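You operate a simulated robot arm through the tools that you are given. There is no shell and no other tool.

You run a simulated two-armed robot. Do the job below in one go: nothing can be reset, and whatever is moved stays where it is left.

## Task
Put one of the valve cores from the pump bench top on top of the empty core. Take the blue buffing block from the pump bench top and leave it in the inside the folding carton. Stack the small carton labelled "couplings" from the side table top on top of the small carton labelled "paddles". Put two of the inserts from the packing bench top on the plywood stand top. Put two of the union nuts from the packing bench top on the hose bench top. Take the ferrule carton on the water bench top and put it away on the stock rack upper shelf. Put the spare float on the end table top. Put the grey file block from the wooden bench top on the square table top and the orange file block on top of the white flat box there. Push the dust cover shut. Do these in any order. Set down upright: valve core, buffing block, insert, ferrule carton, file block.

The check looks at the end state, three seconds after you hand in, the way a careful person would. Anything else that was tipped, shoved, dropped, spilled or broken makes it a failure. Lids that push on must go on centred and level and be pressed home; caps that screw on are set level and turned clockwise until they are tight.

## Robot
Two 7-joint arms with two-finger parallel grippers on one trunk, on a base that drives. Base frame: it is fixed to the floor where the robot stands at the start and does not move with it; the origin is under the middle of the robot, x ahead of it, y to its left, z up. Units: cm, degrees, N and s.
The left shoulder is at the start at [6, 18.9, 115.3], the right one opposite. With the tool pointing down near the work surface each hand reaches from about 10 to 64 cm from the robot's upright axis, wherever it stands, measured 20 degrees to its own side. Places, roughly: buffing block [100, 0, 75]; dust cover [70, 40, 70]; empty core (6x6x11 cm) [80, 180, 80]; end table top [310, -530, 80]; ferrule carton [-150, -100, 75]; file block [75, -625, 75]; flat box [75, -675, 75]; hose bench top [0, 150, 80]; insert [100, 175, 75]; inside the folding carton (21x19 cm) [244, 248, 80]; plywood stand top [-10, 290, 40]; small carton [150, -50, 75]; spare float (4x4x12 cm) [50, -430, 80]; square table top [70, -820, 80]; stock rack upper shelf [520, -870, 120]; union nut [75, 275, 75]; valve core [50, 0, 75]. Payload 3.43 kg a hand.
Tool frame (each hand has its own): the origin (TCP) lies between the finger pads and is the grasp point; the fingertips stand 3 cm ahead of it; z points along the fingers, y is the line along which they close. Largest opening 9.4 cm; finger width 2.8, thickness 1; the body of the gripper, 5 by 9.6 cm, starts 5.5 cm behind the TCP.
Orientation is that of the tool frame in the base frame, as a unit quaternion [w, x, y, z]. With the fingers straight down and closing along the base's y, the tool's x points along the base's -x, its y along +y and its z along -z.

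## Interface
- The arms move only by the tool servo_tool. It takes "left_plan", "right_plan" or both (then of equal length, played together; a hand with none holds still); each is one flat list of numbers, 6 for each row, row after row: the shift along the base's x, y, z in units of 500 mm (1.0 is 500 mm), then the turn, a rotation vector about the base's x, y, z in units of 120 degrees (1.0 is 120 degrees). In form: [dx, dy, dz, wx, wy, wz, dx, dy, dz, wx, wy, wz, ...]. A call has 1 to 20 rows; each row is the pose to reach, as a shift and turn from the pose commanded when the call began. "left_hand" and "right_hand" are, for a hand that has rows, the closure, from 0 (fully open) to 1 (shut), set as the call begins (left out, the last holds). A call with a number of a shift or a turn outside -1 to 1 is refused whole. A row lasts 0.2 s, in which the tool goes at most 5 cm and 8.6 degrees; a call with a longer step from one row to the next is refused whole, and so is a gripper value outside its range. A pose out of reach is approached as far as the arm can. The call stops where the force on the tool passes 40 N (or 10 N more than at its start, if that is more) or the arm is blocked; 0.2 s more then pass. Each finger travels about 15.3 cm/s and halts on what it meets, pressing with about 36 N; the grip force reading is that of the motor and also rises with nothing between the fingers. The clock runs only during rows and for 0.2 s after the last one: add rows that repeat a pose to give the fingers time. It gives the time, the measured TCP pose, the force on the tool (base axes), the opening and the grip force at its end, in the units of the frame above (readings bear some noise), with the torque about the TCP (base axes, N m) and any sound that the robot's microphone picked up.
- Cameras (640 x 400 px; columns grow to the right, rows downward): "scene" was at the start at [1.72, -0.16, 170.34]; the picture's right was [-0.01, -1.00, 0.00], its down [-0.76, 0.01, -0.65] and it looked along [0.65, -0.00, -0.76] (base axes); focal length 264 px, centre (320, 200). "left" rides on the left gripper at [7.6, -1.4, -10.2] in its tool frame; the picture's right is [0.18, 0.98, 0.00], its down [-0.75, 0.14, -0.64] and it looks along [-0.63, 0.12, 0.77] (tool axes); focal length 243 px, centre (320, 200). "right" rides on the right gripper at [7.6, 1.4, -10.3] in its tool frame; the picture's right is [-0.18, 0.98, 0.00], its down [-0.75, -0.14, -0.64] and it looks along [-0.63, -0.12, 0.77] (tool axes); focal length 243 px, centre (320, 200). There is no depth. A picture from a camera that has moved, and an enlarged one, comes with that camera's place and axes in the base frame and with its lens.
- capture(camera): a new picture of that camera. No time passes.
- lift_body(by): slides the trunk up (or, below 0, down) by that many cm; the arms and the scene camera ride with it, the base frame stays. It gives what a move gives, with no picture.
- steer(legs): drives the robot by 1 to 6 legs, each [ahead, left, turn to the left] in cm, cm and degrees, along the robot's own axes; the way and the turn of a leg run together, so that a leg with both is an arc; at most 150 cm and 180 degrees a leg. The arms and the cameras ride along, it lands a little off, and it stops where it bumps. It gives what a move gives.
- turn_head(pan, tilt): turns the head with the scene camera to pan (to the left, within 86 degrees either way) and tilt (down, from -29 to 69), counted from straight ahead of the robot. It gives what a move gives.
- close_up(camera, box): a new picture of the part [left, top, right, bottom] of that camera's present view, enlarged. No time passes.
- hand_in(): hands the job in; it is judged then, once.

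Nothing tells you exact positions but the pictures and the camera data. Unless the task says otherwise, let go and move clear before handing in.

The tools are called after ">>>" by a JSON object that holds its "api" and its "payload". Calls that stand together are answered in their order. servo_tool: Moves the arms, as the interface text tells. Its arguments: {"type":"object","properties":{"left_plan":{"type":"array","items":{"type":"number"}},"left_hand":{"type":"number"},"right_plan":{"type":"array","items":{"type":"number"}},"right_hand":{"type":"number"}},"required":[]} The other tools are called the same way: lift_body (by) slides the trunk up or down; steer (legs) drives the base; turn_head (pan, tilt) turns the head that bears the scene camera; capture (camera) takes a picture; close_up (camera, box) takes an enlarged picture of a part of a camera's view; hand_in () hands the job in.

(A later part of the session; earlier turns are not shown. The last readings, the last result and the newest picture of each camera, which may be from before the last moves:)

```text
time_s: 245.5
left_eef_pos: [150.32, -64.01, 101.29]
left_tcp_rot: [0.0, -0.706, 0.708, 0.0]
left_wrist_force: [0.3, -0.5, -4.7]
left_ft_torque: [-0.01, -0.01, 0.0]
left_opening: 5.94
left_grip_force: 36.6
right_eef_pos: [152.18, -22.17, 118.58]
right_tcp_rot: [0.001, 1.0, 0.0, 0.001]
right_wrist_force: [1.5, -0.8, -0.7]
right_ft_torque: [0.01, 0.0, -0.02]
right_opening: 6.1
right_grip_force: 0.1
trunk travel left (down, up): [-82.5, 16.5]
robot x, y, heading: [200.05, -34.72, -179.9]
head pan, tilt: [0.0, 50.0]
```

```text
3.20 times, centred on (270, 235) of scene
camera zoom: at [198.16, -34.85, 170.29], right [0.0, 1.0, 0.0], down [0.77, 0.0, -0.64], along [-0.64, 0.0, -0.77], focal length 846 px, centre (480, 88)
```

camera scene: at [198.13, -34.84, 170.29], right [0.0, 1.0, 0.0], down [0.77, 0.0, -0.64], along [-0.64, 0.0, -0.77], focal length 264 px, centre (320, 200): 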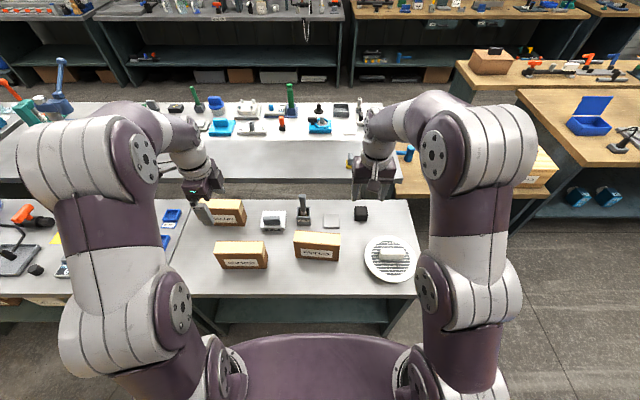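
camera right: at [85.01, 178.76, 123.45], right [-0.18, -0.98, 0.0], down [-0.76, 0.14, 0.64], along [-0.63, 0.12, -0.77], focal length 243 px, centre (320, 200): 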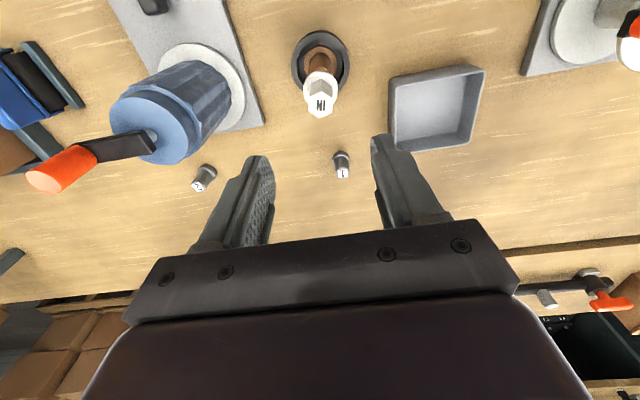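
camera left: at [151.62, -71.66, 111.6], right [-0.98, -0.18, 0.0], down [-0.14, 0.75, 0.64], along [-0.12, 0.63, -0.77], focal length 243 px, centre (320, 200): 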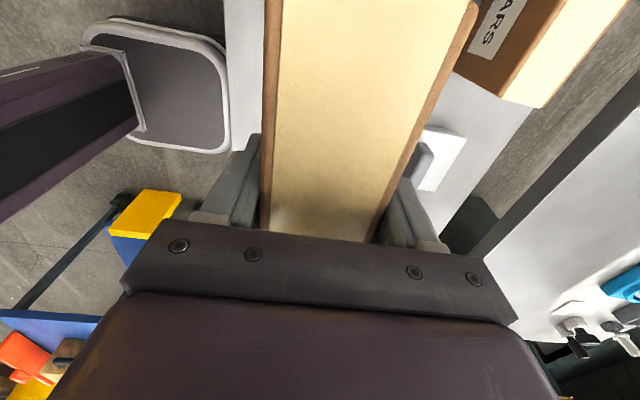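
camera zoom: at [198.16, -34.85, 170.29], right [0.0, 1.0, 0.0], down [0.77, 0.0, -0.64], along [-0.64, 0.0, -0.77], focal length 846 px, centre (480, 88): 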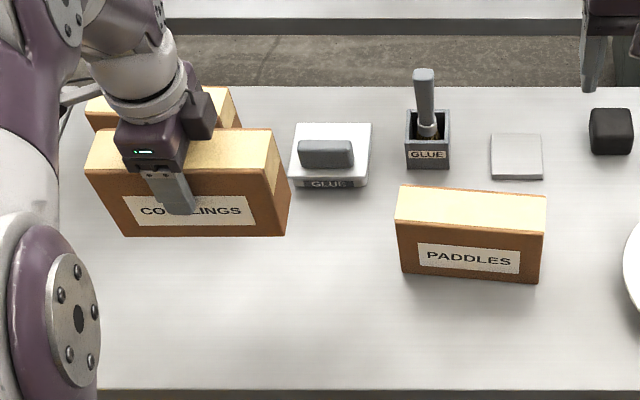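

I've got it; it's about 5.9 cm thick. I'll cross-check PADDLES from the right wrist camera before stacking.

>>> {"api": "servo_tool", "payload": {"right_plan": [0.08, 0.02, 0, 0, 0, 0, 0.16, 0.04, 0, 0, 0, 0, 0.24, 0.06, 0, 0, 0, 0]}}

>>> {"api": "capture", "payload": {"camera": "right"}}

>>> {"api": "close_up", "payload": {"camera": "right", "box": [300, 40, 540, 220]}}

>>> {"api": "close_up", "payload": {"camera": "scene", "box": [280, 220, 360, 270]}}

```text
time_s: 246.3
left_eef_pos: [150.32, -64.18, 101.37]
left_tcp_rot: [0.0, -0.707, 0.708, 0.001]
left_wrist_force: [-0.3, -0.2, -4.9]
left_ft_torque: [0.02, 0.02, 0.02]
left_opening: 5.93
left_grip_force: 35.9
right_eef_pos: [164.16, -19.22, 118.65]
right_tcp_rot: [0.001, 1.0, 0.001, 0.0]
right_wrist_force: [0.9, 0.0, -0.2]
right_ft_torque: [-0.02, 0.0, 0.0]
right_opening: 6.13
right_grip_force: 0.2
trunk travel left (down, up): [-82.5, 16.5]
robot x, y, heading: [200.43, -34.52, -179.7]
head pan, tilt: [0.0, 50.0]
```

```text
taken
camera right: at [171.69, -20.58, 128.87], right [-0.18, -0.98, 0.0], down [-0.75, 0.14, 0.64], along [-0.63, 0.12, -0.77], focal length 243 px, centre (320, 200)
```

right: 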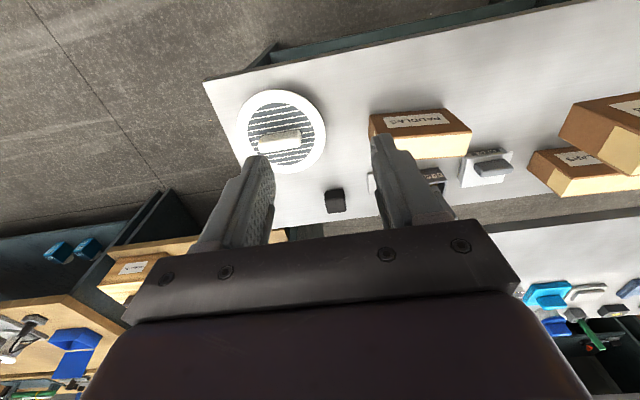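

```text
2.22 times, centred on (420, 130) of right
camera zoom: at [171.69, -20.58, 128.87], right [-0.18, -0.98, 0.0], down [-0.75, 0.14, 0.64], along [-0.63, 0.12, -0.77], focal length 539 px, centre (98, 356)
```

zoom: 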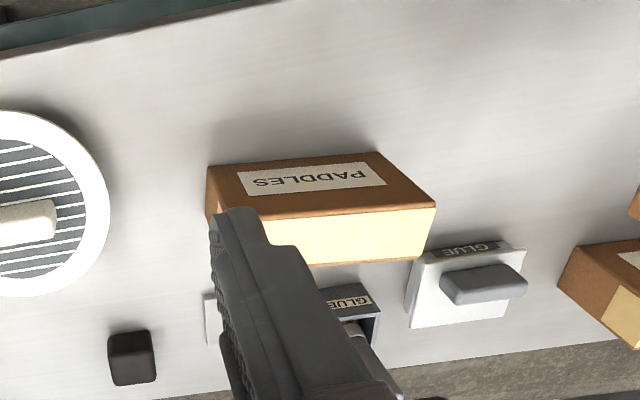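

```text
8.00 times, centred on (320, 245) of scene
camera zoom: at [198.24, -34.87, 170.29], right [0.0, 1.0, 0.0], down [0.77, 0.0, -0.64], along [-0.64, 0.0, -0.77], focal length 2116 px, centre (320, -160)
```

zoom: 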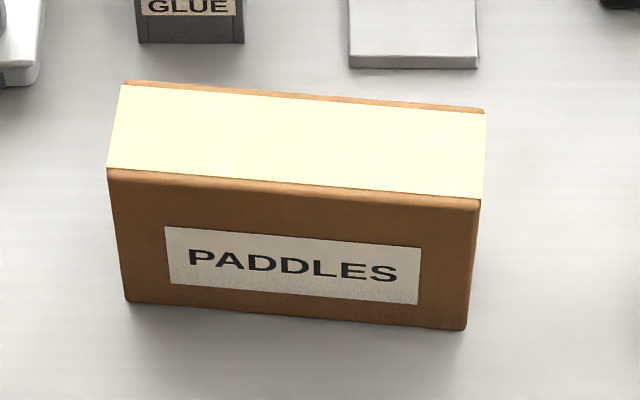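

The right wrist view agrees that PADDLES is centred at [146.3, −35.9] with its top at 86.6. I'll carry COUPLINGS over and turn it 5° to match.

>>> {"api": "servo_tool", "payload": {"left_plan": [0, 0, 0.06, 0, 0, 0, -0.013, 0.09, 0.06, 0, 0, -0.008, -0.027, 0.18, 0.06, 0, 0, -0.016, -0.04, 0.27, 0.06, 0, 0, -0.024, -0.054, 0.36, 0.06, 0, 0, -0.032, -0.067, 0.45, 0.06, 0, 0, -0.04, -0.08, 0.53, 0.06, 0, 0, -0.0433, -0.08, 0.562, 0.06, 0, 0, -0.0433, -0.08, 0.562, 0.03, 0, 0, -0.0433]}}

>>> {"api": "close_up", "payload": {"camera": "scene", "box": [250, 160, 390, 270]}}

>>> {"api": "close_up", "payload": {"camera": "right", "box": [300, 40, 540, 220]}}

>>> {"api": "capture", "payload": {"camera": "left"}}

```text
time_s: 248.3
left_eef_pos: [146.11, -36.03, 102.72]
left_tcp_rot: [0.0, -0.674, 0.739, -0.001]
left_wrist_force: [-0.1, -0.9, -4.1]
left_ft_torque: [-0.01, 0.0, 0.02]
left_opening: 5.94
left_grip_force: 36.2
right_eef_pos: [163.92, -19.06, 118.51]
right_tcp_rot: [0.001, 1.0, 0.001, 0.002]
right_wrist_force: [-0.6, 0.4, -0.1]
right_ft_torque: [-0.03, -0.01, -0.01]
right_opening: 6.1
right_grip_force: 0.0
trunk travel left (down, up): [-82.5, 16.5]
robot x, y, heading: [200.05, -34.62, -180.0]
head pan, tilt: [0.0, 50.0]
```

```text
3.64 times, centred on (320, 215) of scene
camera zoom: at [197.98, -34.89, 170.29], right [0.0, 1.0, 0.0], down [0.77, 0.0, -0.64], along [-0.64, 0.0, -0.77], focal length 962 px, centre (320, 146)
```

zoom: 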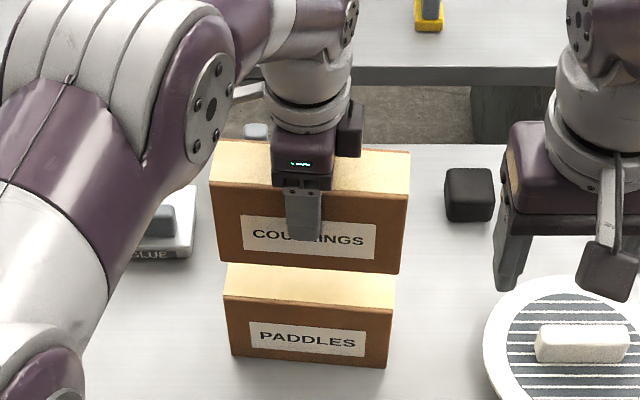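

```text
2.22 times, centred on (420, 130) of right
camera zoom: at [171.47, -20.59, 128.83], right [-0.18, -0.98, 0.0], down [-0.76, 0.14, 0.64], along [-0.63, 0.12, -0.77], focal length 539 px, centre (98, 356)
```

zoom: 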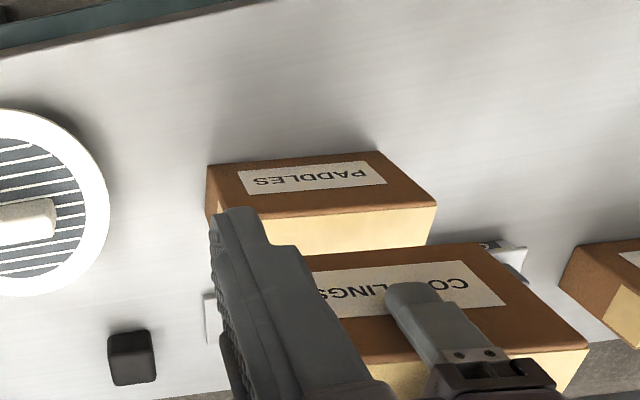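

```text
taken
camera left: at [146.67, -43.6, 113.0], right [-1.0, -0.09, 0.0], down [-0.07, 0.76, 0.64], along [-0.06, 0.64, -0.77], focal length 243 px, centre (320, 200)
```

left: 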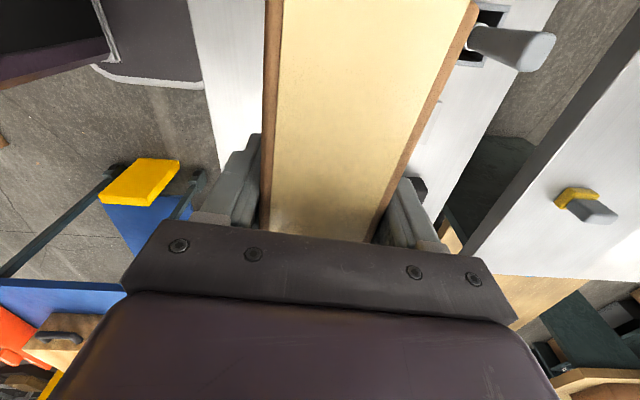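

They line up to within a few millimetres. I'll lower to contact.

>>> {"api": "servo_tool", "payload": {"left_plan": [0.002, 0, -0.04, 0, 0, -0.006, 0.002, 0, -0.08, 0, 0, -0.008, 0.002, 0, -0.11, 0, 0, -0.008, 0.002, 0, -0.12, 0, 0, -0.008, 0.002, 0, -0.126, 0, 0, -0.008]}}

>>> {"api": "servo_tool", "payload": {"left_plan": [0, 0, -0.004, 0, 0, 0, 0, 0, -0.008, 0, 0, 0, 0, 0, -0.012, 0, 0, 0]}}

>>> {"api": "close_up", "payload": {"camera": "scene", "box": [250, 160, 390, 270]}}

```text
time_s: 249.5
left_eef_pos: [146.35, -36.09, 96.46]
left_tcp_rot: [0.0, -0.667, 0.745, 0.001]
left_wrist_force: [-0.1, -0.4, -4.7]
left_ft_torque: [0.0, 0.05, 0.02]
left_opening: 5.96
left_grip_force: 35.7
right_eef_pos: [164.0, -19.11, 118.51]
right_tcp_rot: [0.001, 1.0, 0.0, 0.001]
right_wrist_force: [0.2, 0.6, 0.5]
right_ft_torque: [-0.01, 0.02, 0.02]
right_opening: 6.11
right_grip_force: 0.0
trunk travel left (down, up): [-82.5, 16.5]
robot x, y, heading: [199.76, -34.78, -180.1]
head pan, tilt: [0.0, 50.0]
```

```text
time_s: 250.3
left_eef_pos: [146.59, -35.92, 96.48]
left_tcp_rot: [-0.002, -0.667, 0.745, 0.004]
left_wrist_force: [-1.5, -5.2, 31.3]
left_ft_torque: [-0.53, -0.83, 0.09]
left_opening: 5.92
left_grip_force: 36.6
right_eef_pos: [164.38, -19.15, 118.88]
right_tcp_rot: [0.0, 1.0, 0.001, -0.001]
right_wrist_force: [0.3, 0.5, 0.2]
right_ft_torque: [-0.01, -0.01, 0.0]
right_opening: 6.11
right_grip_force: 0.1
trunk travel left (down, up): [-82.5, 16.5]
robot x, y, heading: [200.23, -34.76, -179.8]
head pan, tilt: [0.0, 50.0]
```

```text
3.64 times, centred on (320, 215) of scene
camera zoom: at [198.56, -34.95, 170.35], right [0.0, 1.0, 0.0], down [0.76, 0.0, -0.64], along [-0.64, 0.0, -0.76], focal length 962 px, centre (320, 146)
```

zoom: 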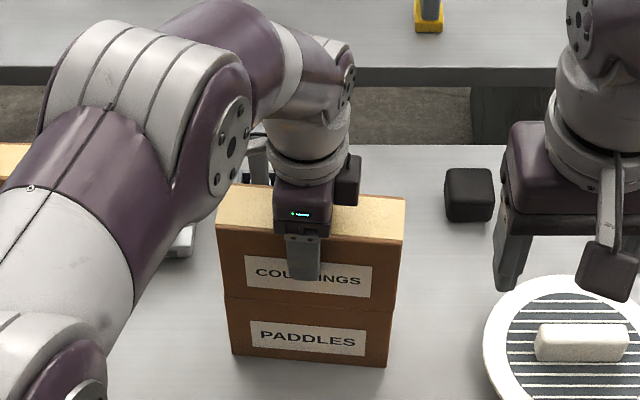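

It's aligned flush, so I'll relieve the pressure, open and lift away.

>>> {"api": "servo_tool", "payload": {"left_plan": [0, 0, 0.006, 0, 0, 0, 0, 0, 0.011, 0, 0, 0, 0, 0, 0.011, 0, 0, 0]}}

>>> {"api": "servo_tool", "payload": {"left_plan": [0, 0, 0, 0, 0, 0, 0, 0, 0, 0, 0, 0, 0, 0, 0, 0, 0, 0, 0, 0, 0.04, 0, 0, 0, 0, 0, 0.12, 0, 0, 0, 0, 0, 0.2, 0, 0, 0, 0, 0, 0.28, 0, 0, 0, 0, 0, 0.36, 0, 0, 0, 0.06, -0.05, 0.4, 0, 0, 0, 0.12, -0.1, 0.44, 0, 0, 0], "left_hand": 0}}

>>> {"api": "close_up", "payload": {"camera": "scene", "box": [250, 160, 390, 270]}}

```text
time_s: 251.1
left_eef_pos: [146.43, -35.89, 96.42]
left_tcp_rot: [0.001, -0.667, 0.745, -0.001]
left_wrist_force: [-5.0, -0.5, 6.4]
left_ft_torque: [0.75, 0.62, 0.46]
left_opening: 5.91
left_grip_force: 36.4
right_eef_pos: [164.05, -19.1, 118.59]
right_tcp_rot: [0.0, 1.0, 0.001, 0.001]
right_wrist_force: [0.7, -0.1, -0.4]
right_ft_torque: [0.01, 0.0, 0.01]
right_opening: 6.1
right_grip_force: 0.0
trunk travel left (down, up): [-82.5, 16.5]
robot x, y, heading: [200.02, -34.62, -179.7]
head pan, tilt: [0.0, 50.0]
```

```text
time_s: 253.3
left_eef_pos: [152.65, -40.97, 118.04]
left_tcp_rot: [-0.002, -0.667, 0.745, 0.001]
left_wrist_force: [0.1, 0.0, 0.7]
left_ft_torque: [-0.02, 0.03, 0.0]
left_opening: 9.41
left_grip_force: 0.0
left hand out of reach, approached as far as the arm can: row 7, 8, 9, 10
right_eef_pos: [164.11, -19.35, 118.57]
right_tcp_rot: [0.0, 1.0, 0.001, 0.0]
right_wrist_force: [-0.2, 0.6, 0.2]
right_ft_torque: [0.01, 0.06, -0.01]
right_opening: 6.1
right_grip_force: 0.0
trunk travel left (down, up): [-82.5, 16.5]
robot x, y, heading: [199.78, -34.98, -179.8]
head pan, tilt: [0.0, 50.0]
```

```text
3.64 times, centred on (320, 215) of scene
camera zoom: at [198.32, -34.95, 170.29], right [0.0, 1.0, 0.0], down [0.77, 0.0, -0.64], along [-0.64, 0.0, -0.77], focal length 962 px, centre (320, 146)
```

zoom: 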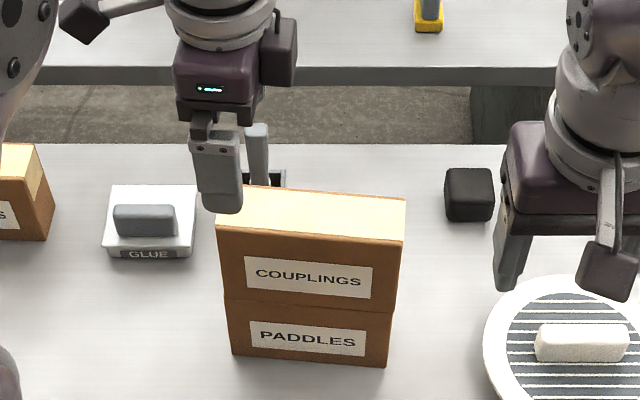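

The cartons are stacked. I'll set the left wrist back to neutral, then retrace my route to the packing bench for the inserts.

>>> {"api": "servo_tool", "payload": {"left_plan": [0.02, 0, 0, 0, 0, 0.07, 0.04, 0, 0, 0, 0, 0.14, 0.06, 0, 0, 0, 0, 0.21, 0.06, 0, 0, 0, 0, 0.28, 0.06, 0, 0, 0, 0, 0.35, 0.06, 0, 0, 0, 0, 0.42, 0.06, 0, 0, 0, 0, 0.49, 0.06, 0, 0, 0, 0, 0.56, 0.06, 0, 0, 0, 0, 0.63, 0.06, 0, 0, 0, 0, 0.7, 0.06, 0, 0, 0, 0, 0.77, 0.06, 0, 0, 0, 0, 0.8]}}

>>> {"api": "steer", "payload": {"legs": [[-36, 0, 0], [0, 22, 0], [0, 0, -90]]}}

>>> {"api": "capture", "payload": {"camera": "scene"}}

```text
time_s: 255.9
left_eef_pos: [155.69, -40.88, 117.97]
left_tcp_rot: [0.001, 1.0, -0.001, 0.0]
left_wrist_force: [0.2, 0.4, -0.2]
left_ft_torque: [-0.01, -0.03, 0.02]
left_opening: 9.38
left_grip_force: 0.1
right_eef_pos: [164.0, -19.02, 118.61]
right_tcp_rot: [0.001, 1.0, 0.001, 0.001]
right_wrist_force: [0.9, -0.4, 0.1]
right_ft_torque: [0.0, 0.01, 0.01]
right_opening: 6.1
right_grip_force: 0.0
trunk travel left (down, up): [-82.5, 16.5]
robot x, y, heading: [199.93, -34.89, -179.7]
head pan, tilt: [0.0, 50.0]
```

```text
time_s: 263.4
left_eef_pos: [230.14, -12.07, 118.03]
left_tcp_rot: [-0.001, -0.706, 0.708, 0.0]
left_wrist_force: [-0.8, 0.6, -0.5]
left_ft_torque: [0.03, -0.01, 0.01]
left_opening: 9.41
left_grip_force: 0.1
right_eef_pos: [252.05, -20.26, 118.66]
right_tcp_rot: [0.0, 0.709, -0.705, 0.0]
right_wrist_force: [0.5, 0.0, -0.1]
right_ft_torque: [0.02, 0.04, -0.01]
right_opening: 6.1
right_grip_force: 0.0
trunk travel left (down, up): [-82.5, 16.5]
robot x, y, heading: [235.93, -56.44, 90.3]
head pan, tilt: [0.0, 50.0]
```

```text
taken
camera scene: at [236.41, -54.55, 170.29], right [1.0, 0.0, 0.0], down [0.0, -0.77, -0.64], along [0.0, 0.64, -0.77], focal length 264 px, centre (320, 200)
```

scene: 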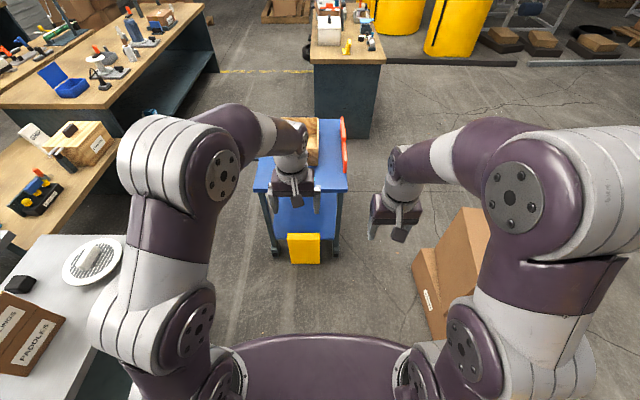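

>>> {"api": "steer", "payload": {"legs": [[0, -36.5, -0.3], [100, 0, 0]]}}

>>> {"api": "capture", "payload": {"camera": "scene"}}

```text
time_s: 270.6
left_eef_pos: [267.3, 89.68, 118.03]
left_tcp_rot: [-0.001, -0.705, 0.709, 0.0]
left_wrist_force: [-0.9, -0.6, -0.5]
left_ft_torque: [0.03, 0.03, -0.01]
left_opening: 9.39
left_grip_force: 0.0
right_eef_pos: [289.05, 81.24, 118.59]
right_tcp_rot: [0.002, 0.708, -0.706, -0.001]
right_wrist_force: [-0.3, -0.5, 0.1]
right_ft_torque: [0.01, 0.03, -0.02]
right_opening: 6.1
right_grip_force: 0.0
trunk travel left (down, up): [-82.5, 16.5]
robot x, y, heading: [273.74, 45.87, 90.1]
head pan, tilt: [0.0, 50.0]
```

```text
taken
camera scene: at [273.42, 47.09, 170.29], right [1.0, 0.0, 0.0], down [0.0, -0.77, -0.64], along [0.0, 0.64, -0.77], focal length 264 px, centre (320, 200)
```

scene: 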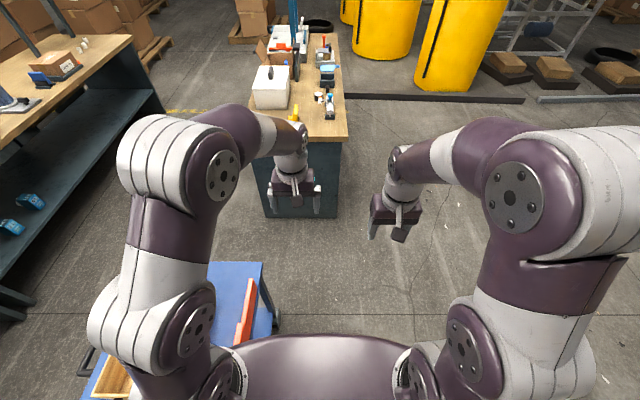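

>>> {"api": "steer", "payload": {"legs": [[95, 0, 0], [0, 108, 0], [0, 0, 90]]}}

>>> {"api": "capture", "payload": {"camera": "scene"}}

```text
time_s: 284.5
left_eef_pos: [121.42, 133.27, 118.02]
left_tcp_rot: [0.001, 1.0, 0.001, 0.001]
left_wrist_force: [0.4, -0.7, 0.3]
left_ft_torque: [0.0, -0.01, 0.0]
left_opening: 9.41
left_grip_force: 0.1
right_eef_pos: [129.65, 155.22, 118.68]
right_tcp_rot: [0.0, 1.0, 0.004, 0.001]
right_wrist_force: [-1.2, 0.2, 0.3]
right_ft_torque: [-0.01, -0.02, 0.01]
right_opening: 6.09
right_grip_force: 0.1
trunk travel left (down, up): [-82.5, 16.5]
robot x, y, heading: [165.66, 139.39, -179.6]
head pan, tilt: [0.0, 50.0]
```

```text
taken
camera scene: at [163.8, 139.71, 170.29], right [-0.01, 1.0, 0.0], down [0.77, 0.01, -0.64], along [-0.64, 0.0, -0.77], focal length 264 px, centre (320, 200)
```

scene: 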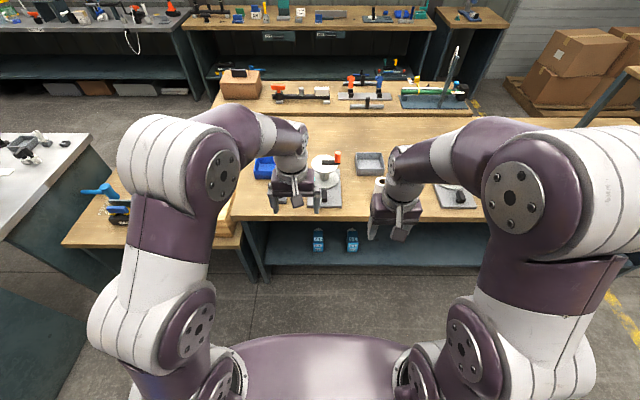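

I'll take insert 3 with the right hand and insert 1 with the left, so both forearms stay clear of the stacked valve core. Now I'm driving into position.

>>> {"api": "steer", "payload": {"legs": [[0, -46, -0.4], [39, 0, 0]]}}

>>> {"api": "capture", "payload": {"camera": "scene"}}

>>> {"api": "capture", "payload": {"camera": "left"}}

>>> {"api": "capture", "payload": {"camera": "right"}}

```text
time_s: 289.2
left_eef_pos: [83.36, 179.98, 118.02]
left_tcp_rot: [0.001, 1.0, -0.007, 0.0]
left_wrist_force: [0.5, 0.1, -0.8]
left_ft_torque: [-0.03, -0.03, 0.04]
left_opening: 9.39
left_grip_force: 0.1
right_eef_pos: [91.84, 201.75, 118.69]
right_tcp_rot: [0.001, 1.0, -0.003, 0.0]
right_wrist_force: [0.8, 0.1, 0.6]
right_ft_torque: [0.01, -0.03, 0.01]
right_opening: 6.12
right_grip_force: 0.1
trunk travel left (down, up): [-82.5, 16.5]
robot x, y, heading: [127.67, 185.86, 179.6]
head pan, tilt: [0.0, 50.0]
```

```text
taken
camera scene: at [125.9, 185.7, 170.3], right [0.01, 1.0, 0.0], down [0.77, -0.01, -0.64], along [-0.64, 0.0, -0.77], focal length 264 px, centre (320, 200)
```

scene: 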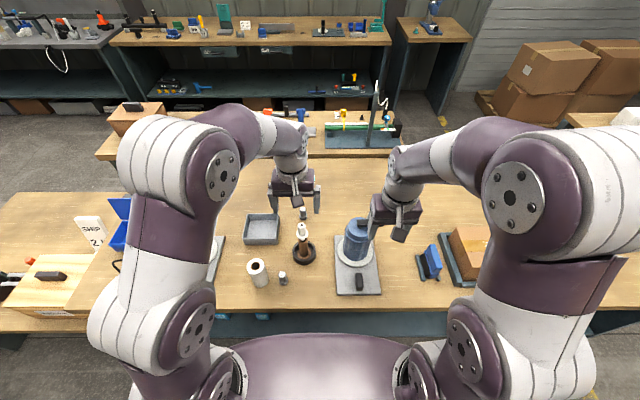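

```text
taken
camera left: at [90.91, 181.34, 128.29], right [0.17, -0.99, 0.0], down [-0.75, -0.13, 0.64], along [-0.63, -0.11, -0.77], focal length 243 px, centre (320, 200)
```

left: 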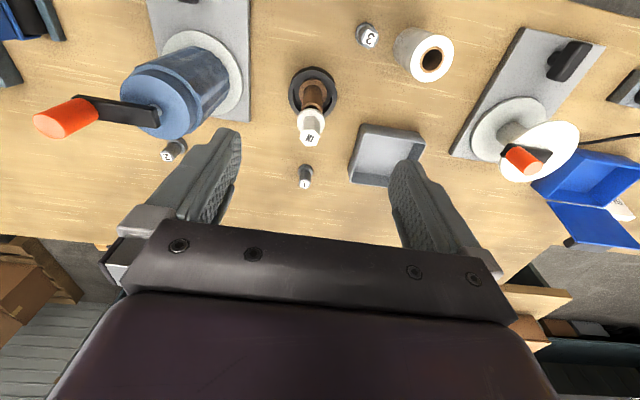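

```text
taken
camera right: at [99.44, 200.21, 128.88], right [-0.19, -0.98, 0.0], down [-0.75, 0.15, 0.64], along [-0.63, 0.12, -0.77], focal length 243 px, centre (320, 200)
```

right: 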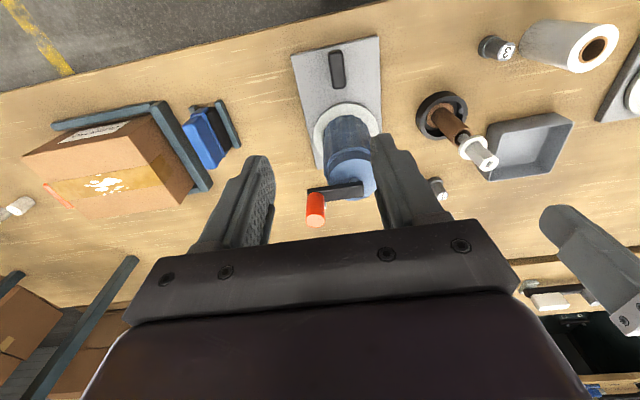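

Insert 1 sits just behind the tube, so I need a near-vertical, long reach. I'll move the right hand clear, shift a little, bring the left hand over insert 1 while high, and then lower the trunk.

>>> {"api": "servo_tool", "payload": {"right_plan": [0.06, 0.06, 0, 0, 0, 0, 0.12, 0.12, 0, 0, 0, 0, 0.18, 0.18, 0, 0, 0, 0, 0.24, 0.24, 0, 0, 0, 0]}}

>>> {"api": "steer", "payload": {"legs": [[2, -8, 0.3]]}}

>>> {"api": "servo_tool", "payload": {"left_plan": [-0.07, -0.03, 0.01, 0, 0, 0, -0.14, -0.07, 0.01, 0, 0, 0, -0.21, -0.11, 0.01, 0, 0, 0, -0.28, -0.14, 0.01, 0, 0, 0, -0.35, -0.16, 0.01, 0, 0, 0, -0.42, -0.17, 0.01, 0, 0, 0]}}

>>> {"api": "capture", "payload": {"camera": "left"}}

```text
time_s: 290.2
left_eef_pos: [83.46, 179.98, 118.16]
left_tcp_rot: [0.002, 1.0, -0.007, -0.001]
left_wrist_force: [-0.1, 0.0, 1.0]
left_ft_torque: [0.01, 0.02, 0.0]
left_opening: 9.38
left_grip_force: 0.1
right_eef_pos: [104.0, 213.66, 118.7]
right_tcp_rot: [0.001, 1.0, -0.003, -0.001]
right_wrist_force: [0.3, 0.1, 0.4]
right_ft_torque: [-0.01, 0.05, 0.01]
right_opening: 6.09
right_grip_force: 0.1
trunk travel left (down, up): [-82.5, 16.5]
robot x, y, heading: [127.67, 185.96, 179.4]
head pan, tilt: [0.0, 50.0]
```

```text
time_s: 291.3
left_eef_pos: [81.6, 187.43, 117.97]
left_tcp_rot: [0.0, 1.0, -0.004, 0.001]
left_wrist_force: [0.4, -0.5, -1.2]
left_ft_torque: [0.02, -0.01, 0.04]
left_opening: 9.41
left_grip_force: 0.1
right_eef_pos: [101.75, 221.45, 118.53]
right_tcp_rot: [0.0, 1.0, -0.001, 0.0]
right_wrist_force: [-0.7, 0.3, -0.5]
right_ft_torque: [-0.02, -0.02, 0.03]
right_opening: 6.11
right_grip_force: 0.0
trunk travel left (down, up): [-82.5, 16.5]
robot x, y, heading: [125.64, 193.7, 179.8]
head pan, tilt: [0.0, 50.0]
```

```text
time_s: 292.7
left_eef_pos: [71.5, 180.12, 113.17]
left_tcp_rot: [0.0, 1.0, -0.005, -0.001]
left_wrist_force: [0.6, 0.4, 1.2]
left_ft_torque: [0.0, 0.03, -0.01]
left_opening: 9.42
left_grip_force: 0.0
left hand out of reach, approached as far as the arm can: row 1, 2, 3, 4, 5, 6
right_eef_pos: [101.77, 221.58, 118.65]
right_tcp_rot: [0.0, 1.0, -0.001, 0.001]
right_wrist_force: [-0.4, -0.6, -0.5]
right_ft_torque: [0.0, 0.05, 0.01]
right_opening: 6.09
right_grip_force: 0.0
trunk travel left (down, up): [-82.5, 16.5]
robot x, y, heading: [125.26, 193.5, 179.7]
head pan, tilt: [0.0, 50.0]
```

```text
taken
camera left: at [78.98, 181.57, 123.52], right [0.18, -0.98, 0.0], down [-0.75, -0.13, 0.64], along [-0.63, -0.11, -0.77], focal length 243 px, centre (320, 200)
```

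left: 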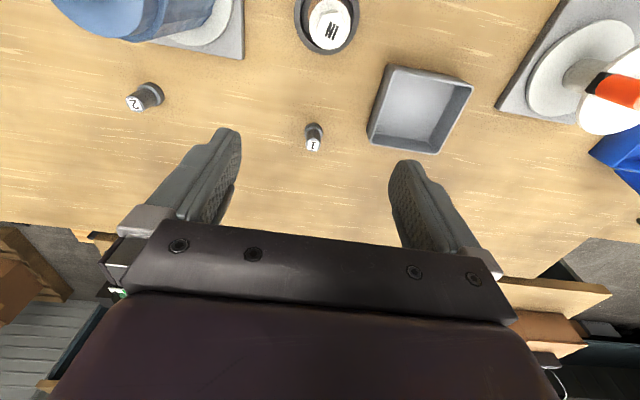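

The arm needs a forward tilt of about 18° here. I'll lower the trunk 6 cm, tilt, and line up above insert 1 at about [59.8, 179.2].

>>> {"api": "lift_body", "payload": {"by": -6}}

>>> {"api": "servo_tool", "payload": {"left_plan": [-0.02, 0, 0, 0, 0.05, 0, -0.05, -0.01, -0.02, 0, 0.1, 0, -0.1, -0.018, -0.05, 0, 0.15, 0, -0.15, -0.018, -0.1, 0, 0.15, 0, -0.17, -0.018, -0.17, 0, 0.15, 0], "left_hand": 0.3}}

>>> {"api": "capture", "payload": {"camera": "left"}}

>>> {"api": "capture", "payload": {"camera": "scene"}}

```text
time_s: 293.7
left_eef_pos: [71.38, 180.23, 107.18]
left_tcp_rot: [0.001, 1.0, -0.004, -0.001]
left_wrist_force: [-0.3, 0.4, -0.9]
left_ft_torque: [0.02, -0.01, -0.02]
left_opening: 9.39
left_grip_force: 0.2
right_eef_pos: [101.76, 221.51, 112.68]
right_tcp_rot: [0.001, 1.0, -0.002, 0.001]
right_wrist_force: [1.0, 0.4, -0.6]
right_ft_torque: [-0.01, -0.03, -0.01]
right_opening: 6.12
right_grip_force: 0.0
trunk travel left (down, up): [-76.5, 22.5]
robot x, y, heading: [125.4, 193.81, 180.1]
head pan, tilt: [0.0, 50.0]
```

```text
time_s: 294.9
left_eef_pos: [62.87, 179.26, 98.48]
left_tcp_rot: [0.001, 0.988, -0.003, -0.156]
left_wrist_force: [0.1, -0.7, 0.0]
left_ft_torque: [-0.03, 0.02, 0.02]
left_opening: 6.59
left_grip_force: 0.0
right_eef_pos: [101.7, 221.53, 112.58]
right_tcp_rot: [-0.001, 1.0, -0.001, 0.0]
right_wrist_force: [-0.6, -0.6, 0.1]
right_ft_torque: [-0.02, 0.0, -0.02]
right_opening: 6.11
right_grip_force: 0.1
trunk travel left (down, up): [-76.5, 22.5]
robot x, y, heading: [125.55, 193.88, 180.0]
head pan, tilt: [0.0, 50.0]
```

```text
taken
camera left: at [73.12, 180.67, 105.93], right [0.17, -0.98, -0.05], down [-0.52, -0.13, 0.84], along [-0.84, -0.11, -0.53], focal length 243 px, centre (320, 200)
```

left: 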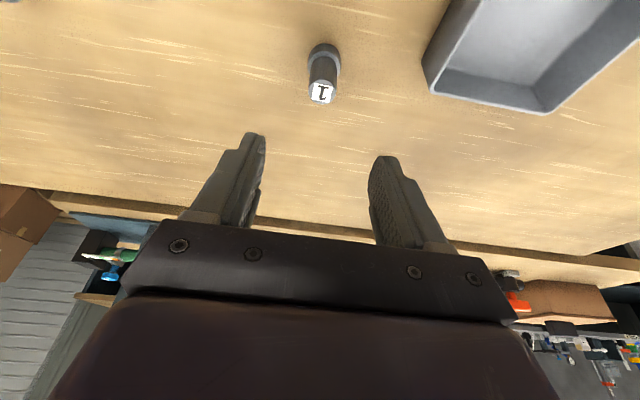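

```text
taken
camera scene: at [123.74, 193.58, 164.3], right [0.0, 1.0, 0.0], down [0.77, 0.0, -0.64], along [-0.64, 0.0, -0.77], focal length 264 px, centre (320, 200)
```

scene: 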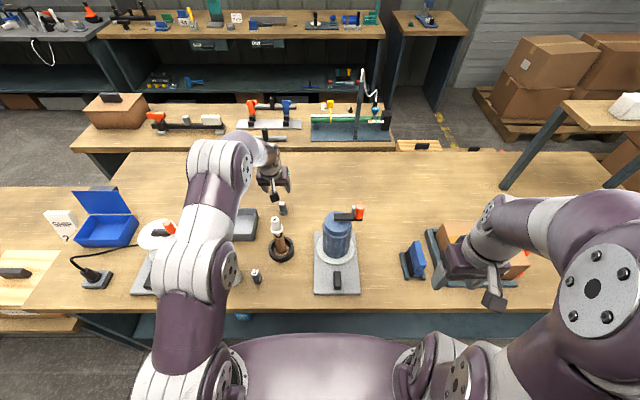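

>>> {"api": "servo_tool", "payload": {"left_plan": [-0.01, 0.004, -0.08, 0, 0, 0, -0.03, 0.004, -0.16, 0, 0, 0, -0.05, 0.004, -0.24, 0, 0, 0, -0.06, 0.004, -0.285, 0, 0, 0]}}

>>> {"api": "capture", "payload": {"camera": "left"}}

>>> {"api": "close_up", "payload": {"camera": "scene", "box": [230, 130, 350, 270]}}

```text
time_s: 295.9
left_eef_pos: [59.98, 179.6, 84.42]
left_tcp_rot: [0.001, 0.988, -0.004, -0.157]
left_wrist_force: [1.0, -0.7, 0.1]
left_ft_torque: [-0.02, 0.01, -0.01]
left_opening: 6.57
left_grip_force: 0.1
right_eef_pos: [101.68, 221.48, 112.54]
right_tcp_rot: [0.001, 1.0, -0.001, 0.001]
right_wrist_force: [0.0, -0.3, -1.0]
right_ft_torque: [0.03, 0.06, 0.0]
right_opening: 6.11
right_grip_force: 0.0
trunk travel left (down, up): [-76.5, 22.5]
robot x, y, heading: [125.42, 193.59, 179.7]
head pan, tilt: [0.0, 50.0]
```

```text
taken
camera left: at [70.22, 181.02, 91.8], right [0.17, -0.98, -0.05], down [-0.52, -0.13, 0.84], along [-0.84, -0.11, -0.53], focal length 243 px, centre (320, 200)
```

left: 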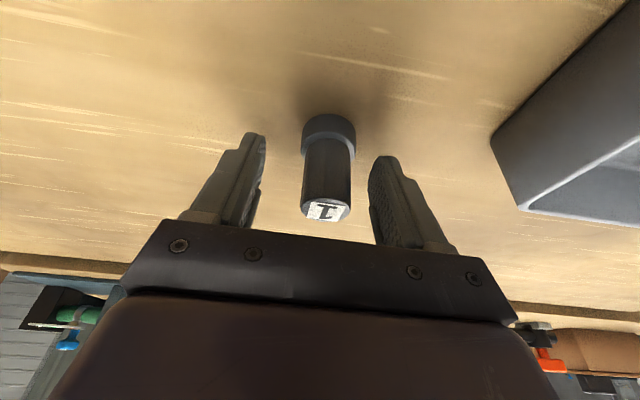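

```text
2.86 times, centred on (290, 200) of scene
camera zoom: at [123.79, 193.6, 164.3], right [0.0, 1.0, 0.0], down [0.77, 0.0, -0.64], along [-0.64, 0.0, -0.77], focal length 756 px, centre (406, 200)
```

zoom: 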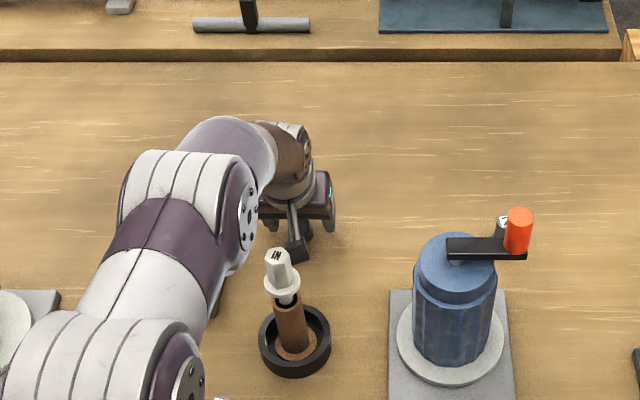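

>>> {"api": "servo_tool", "payload": {"left_plan": [0, 0, 0, 0, 0, 0, 0, 0, 0, 0, 0, 0, 0, 0, 0, 0, 0, 0, 0, 0, 0.05, 0, 0, 0, 0, 0, 0.13, 0, 0, 0, 0, 0, 0.22, 0, 0, 0, 0.01, -0.08, 0.25, 0, 0, 0, 0.02, -0.17, 0.26, 0, 0, 0, 0.03, -0.26, 0.27, 0, 0, 0, 0.08, -0.34, 0.29, 0, 0, 0, 0.15, -0.39, 0.32, 0, 0, 0, 0.23, -0.42, 0.35, 0, 0, 0, 0.31, -0.44, 0.38, 0, 0, 0, 0.4, -0.44, 0.41, 0, 0, 0, 0.48, -0.44, 0.44, 0, 0, 0], "left_hand": 1}}

>>> {"api": "capture", "payload": {"camera": "left"}}

>>> {"api": "capture", "payload": {"camera": "scene"}}

```text
time_s: 299.1
left_eef_pos: [84.19, 157.38, 106.54]
left_tcp_rot: [0.002, 0.988, -0.005, -0.157]
left_wrist_force: [0.0, -0.1, -0.6]
left_ft_torque: [0.0, 0.02, 0.03]
left_opening: 3.21
left_grip_force: 36.0
right_eef_pos: [101.87, 221.59, 112.49]
right_tcp_rot: [0.001, 1.0, 0.0, 0.0]
right_wrist_force: [-0.7, -0.7, 0.3]
right_ft_torque: [-0.02, 0.04, -0.01]
right_opening: 6.11
right_grip_force: 0.2
trunk travel left (down, up): [-76.5, 22.5]
robot x, y, heading: [125.84, 193.43, 179.8]
head pan, tilt: [0.0, 50.0]
```

```text
taken
camera left: at [94.44, 158.66, 114.0], right [0.17, -0.98, -0.05], down [-0.52, -0.13, 0.85], along [-0.84, -0.11, -0.53], focal length 243 px, centre (320, 200)
```

left: 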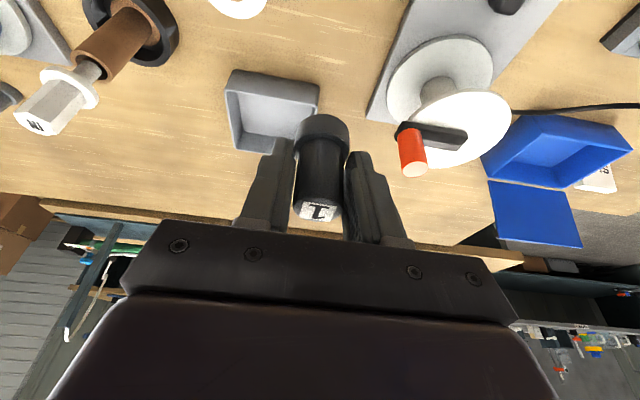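

```text
taken
camera scene: at [124.06, 193.65, 164.29], right [0.0, 1.0, 0.0], down [0.77, 0.0, -0.64], along [-0.64, 0.0, -0.77], focal length 264 px, centre (320, 200)
```

scene: 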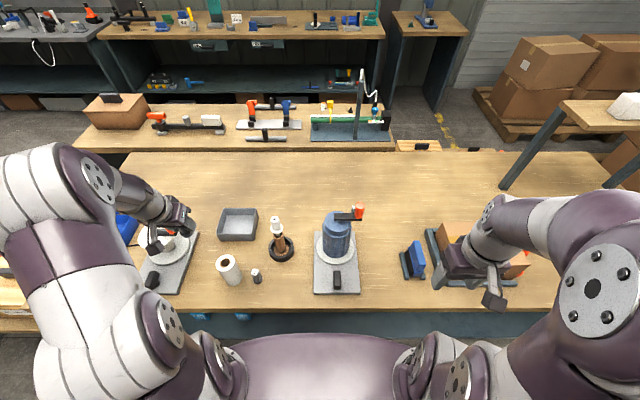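

Insert 1 is in the left hand. I'll raise that hand, shift south a little and take insert 3 with the right hand.

>>> {"api": "servo_tool", "payload": {"left_plan": [0.05, 0, 0.06, 0, 0, 0, 0.11, 0, 0.12, 0, 0, 0, 0.18, 0.01, 0.18, 0, 0, 0, 0.26, 0.02, 0.2, 0, 0, 0]}}

>>> {"api": "steer", "payload": {"legs": [[0, 24, 0]]}}

>>> {"api": "servo_tool", "payload": {"right_plan": [-0.04, -0.06, 0, 0, 0, 0, -0.08, -0.12, 0, 0, 0, 0, -0.13, -0.19, 0, 0, 0, 0, -0.17, -0.26, 0, 0, 0, 0, -0.19, -0.34, 0, 0, 0, 0, -0.2, -0.42, -0.04, 0, 0, 0, -0.2, -0.48, -0.08, 0, 0, 0], "right_hand": 0.45}}

>>> {"api": "capture", "payload": {"camera": "right"}}

>>> {"api": "capture", "payload": {"camera": "scene"}}

```text
time_s: 300.1
left_eef_pos: [96.96, 158.33, 116.47]
left_tcp_rot: [0.001, 0.988, -0.004, -0.157]
left_wrist_force: [0.0, 0.3, 0.0]
left_ft_torque: [-0.01, -0.01, -0.02]
left_opening: 3.23
left_grip_force: 35.8
right_eef_pos: [101.9, 221.5, 112.59]
right_tcp_rot: [0.001, 1.0, -0.001, -0.001]
right_wrist_force: [0.6, 0.4, 1.4]
right_ft_torque: [0.03, 0.05, 0.0]
right_opening: 6.11
right_grip_force: 0.0
trunk travel left (down, up): [-76.5, 22.5]
robot x, y, heading: [125.31, 193.39, 179.9]
head pan, tilt: [0.0, 50.0]
```

```text
time_s: 301.9
left_eef_pos: [96.66, 134.53, 116.56]
left_tcp_rot: [0.0, 0.988, -0.006, -0.157]
left_wrist_force: [-0.3, 0.6, -0.3]
left_ft_torque: [0.01, 0.02, -0.02]
left_opening: 3.23
left_grip_force: 35.9
right_eef_pos: [101.78, 197.8, 112.56]
right_tcp_rot: [0.001, 1.0, -0.002, 0.001]
right_wrist_force: [-0.4, -0.3, -0.2]
right_ft_torque: [0.01, -0.02, 0.06]
right_opening: 6.11
right_grip_force: 0.0
trunk travel left (down, up): [-76.5, 22.5]
robot x, y, heading: [125.25, 169.57, 179.7]
head pan, tilt: [0.0, 50.0]
```

```text
time_s: 303.5
left_eef_pos: [96.57, 134.39, 116.43]
left_tcp_rot: [0.001, 0.988, -0.005, -0.157]
left_wrist_force: [0.1, -0.9, 0.1]
left_ft_torque: [-0.01, -0.01, 0.01]
left_opening: 3.22
left_grip_force: 35.9
right_eef_pos: [91.66, 173.7, 108.6]
right_tcp_rot: [0.0, 1.0, -0.003, 0.002]
right_wrist_force: [-0.1, 0.4, 0.6]
right_ft_torque: [0.01, 0.02, 0.01]
right_opening: 5.17
right_grip_force: 0.0
trunk travel left (down, up): [-76.5, 22.5]
robot x, y, heading: [125.27, 169.96, 179.5]
head pan, tilt: [0.0, 50.0]
```

```text
taken
camera right: at [99.23, 172.08, 118.81], right [-0.19, -0.98, 0.0], down [-0.75, 0.14, 0.64], along [-0.63, 0.12, -0.77], focal length 243 px, centre (320, 200)
```

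right: 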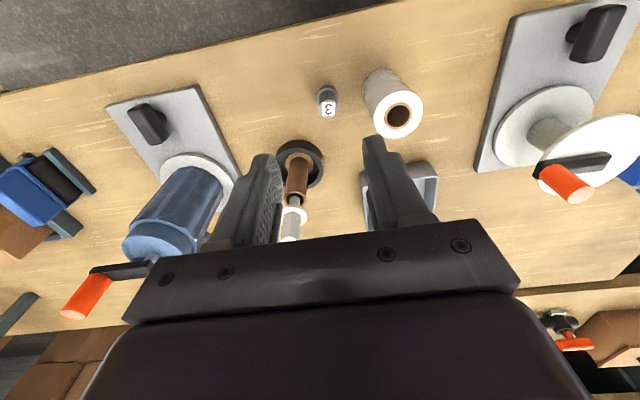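

```text
taken
camera scene: at [123.72, 169.67, 164.29], right [0.0, 1.0, 0.0], down [0.77, 0.0, -0.64], along [-0.64, 0.0, -0.77], focal length 264 px, centre (320, 200)
```

scene: 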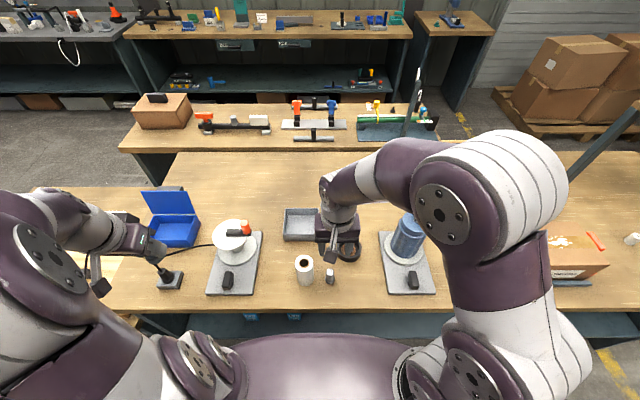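

>>> {"api": "servo_tool", "payload": {"right_plan": [-0.04, -0.004, -0.06, 0, 0, 0, -0.07, -0.006, -0.14, 0, 0, 0, -0.082, -0.006, -0.23, 0, 0, 0, -0.082, -0.006, -0.32, 0, 0, 0]}}

>>> {"api": "capture", "payload": {"camera": "right"}}

>>> {"api": "close_up", "payload": {"camera": "scene", "box": [280, 190, 400, 300]}}

```text
time_s: 304.5
left_eef_pos: [96.53, 134.47, 116.53]
left_tcp_rot: [0.001, 0.988, -0.005, -0.156]
left_wrist_force: [-0.7, -0.3, -0.8]
left_ft_torque: [0.0, 0.01, 0.01]
left_opening: 3.23
left_grip_force: 36.2
right_eef_pos: [87.5, 173.1, 92.62]
right_tcp_rot: [0.002, 1.0, -0.002, 0.002]
right_wrist_force: [0.0, -0.3, -0.1]
right_ft_torque: [0.03, -0.01, 0.04]
right_opening: 5.18
right_grip_force: 0.2
trunk travel left (down, up): [-76.5, 22.5]
robot x, y, heading: [125.33, 169.91, 179.6]
head pan, tilt: [0.0, 50.0]
```

```text
taken
camera right: at [95.06, 171.73, 102.77], right [-0.19, -0.98, 0.0], down [-0.75, 0.14, 0.64], along [-0.63, 0.12, -0.77], focal length 243 px, centre (320, 200)
```

right: 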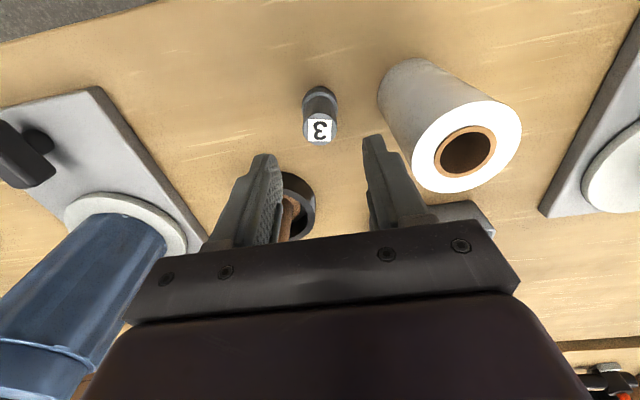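

```text
3.64 times, centred on (340, 245) of scene
camera zoom: at [123.6, 169.71, 164.3], right [0.0, 1.0, 0.0], down [0.77, 0.0, -0.64], along [-0.64, 0.0, -0.77], focal length 962 px, centre (247, 36)
```

zoom: 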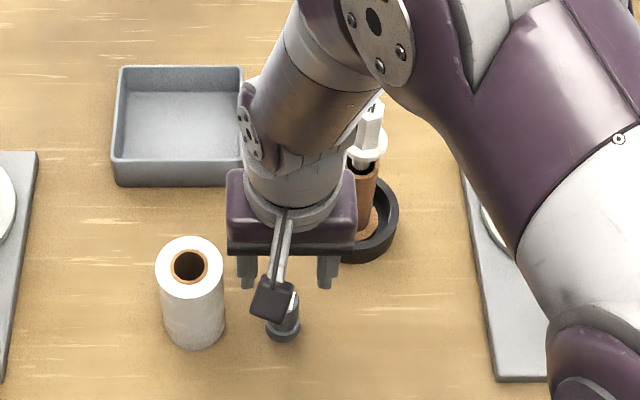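

>>> {"api": "servo_tool", "payload": {"right_plan": [0, 0.003, -0.06, 0, 0, 0, 0, 0.003, -0.11, 0, 0, 0, 0, 0.003, -0.145, 0, 0, 0]}}

>>> {"api": "capture", "payload": {"camera": "right"}}

```text
time_s: 305.3
left_eef_pos: [96.74, 134.5, 116.49]
left_tcp_rot: [0.001, 0.988, -0.005, -0.156]
left_wrist_force: [0.1, -0.2, -1.1]
left_ft_torque: [0.02, -0.01, 0.0]
left_opening: 3.2
left_grip_force: 35.8
right_eef_pos: [87.64, 173.56, 85.29]
right_tcp_rot: [0.0, 1.0, -0.001, 0.001]
right_wrist_force: [-0.7, -1.0, 0.9]
right_ft_torque: [0.0, -0.01, 0.02]
right_opening: 5.16
right_grip_force: 0.1
trunk travel left (down, up): [-76.5, 22.5]
robot x, y, heading: [125.14, 169.68, 179.8]
head pan, tilt: [0.0, 50.0]
```

```text
taken
camera right: at [95.14, 172.07, 95.49], right [-0.19, -0.98, 0.0], down [-0.75, 0.14, 0.64], along [-0.63, 0.12, -0.77], focal length 243 px, centre (320, 200)
```

right: 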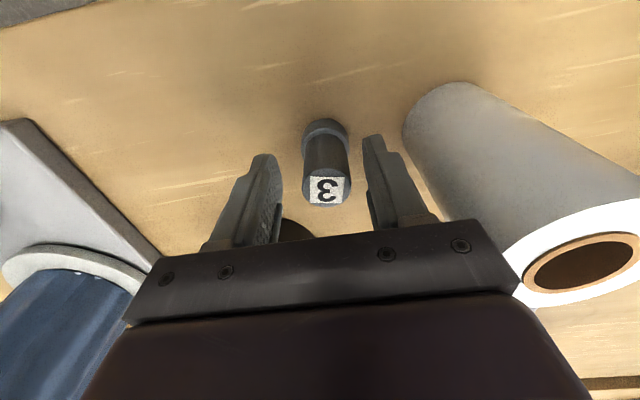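

>>> {"api": "servo_tool", "payload": {"right_plan": [0, 0, 0, 0, 0, 0, 0, 0, 0, 0, 0, 0, 0, 0, 0, 0, 0, 0, 0, 0, 0.04, 0, 0, 0, 0, 0, 0.12, 0, 0, 0, 0, 0, 0.2, 0, 0, 0, 0.02, 0, 0.29, 0, 0, 0, 0.06, 0.02, 0.37, 0, 0, 0, 0.12, 0.06, 0.43, 0, 0, 0, 0.18, 0.1, 0.48, 0, 0, 0, 0.24, 0.15, 0.52, 0, 0, 0], "right_hand": 1}}

>>> {"api": "capture", "payload": {"camera": "right"}}

>>> {"api": "capture", "payload": {"camera": "scene"}}

```text
time_s: 307.7
left_eef_pos: [96.87, 134.55, 116.54]
left_tcp_rot: [0.002, 0.988, -0.005, -0.157]
left_wrist_force: [0.1, -0.2, 0.4]
left_ft_torque: [0.01, 0.0, -0.03]
left_opening: 3.23
left_grip_force: 36.1
right_eef_pos: [99.68, 181.16, 111.35]
right_tcp_rot: [0.001, 1.0, -0.002, 0.0]
right_wrist_force: [0.7, -0.3, -0.5]
right_ft_torque: [-0.02, 0.03, -0.01]
right_opening: 2.47
right_grip_force: 36.3
trunk travel left (down, up): [-76.5, 22.5]
robot x, y, heading: [125.71, 169.87, 179.9]
head pan, tilt: [0.0, 50.0]
```

```text
taken
camera right: at [107.3, 179.8, 121.65], right [-0.19, -0.98, 0.0], down [-0.75, 0.14, 0.64], along [-0.63, 0.12, -0.77], focal length 243 px, centre (320, 200)
```

right: 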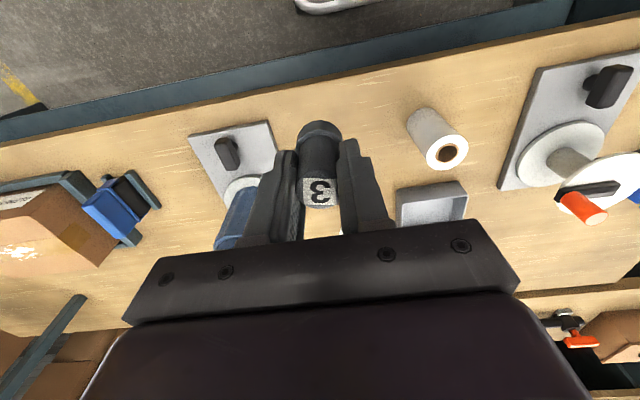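

```text
taken
camera scene: at [124.01, 169.9, 164.29], right [0.0, 1.0, 0.0], down [0.77, 0.0, -0.64], along [-0.64, 0.0, -0.77], focal length 264 px, centre (320, 200)
```

scene: 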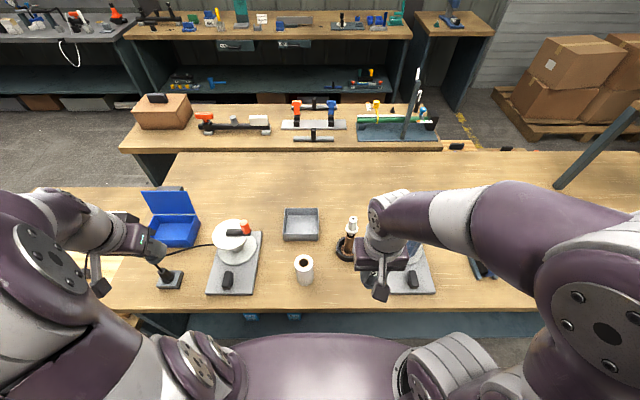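

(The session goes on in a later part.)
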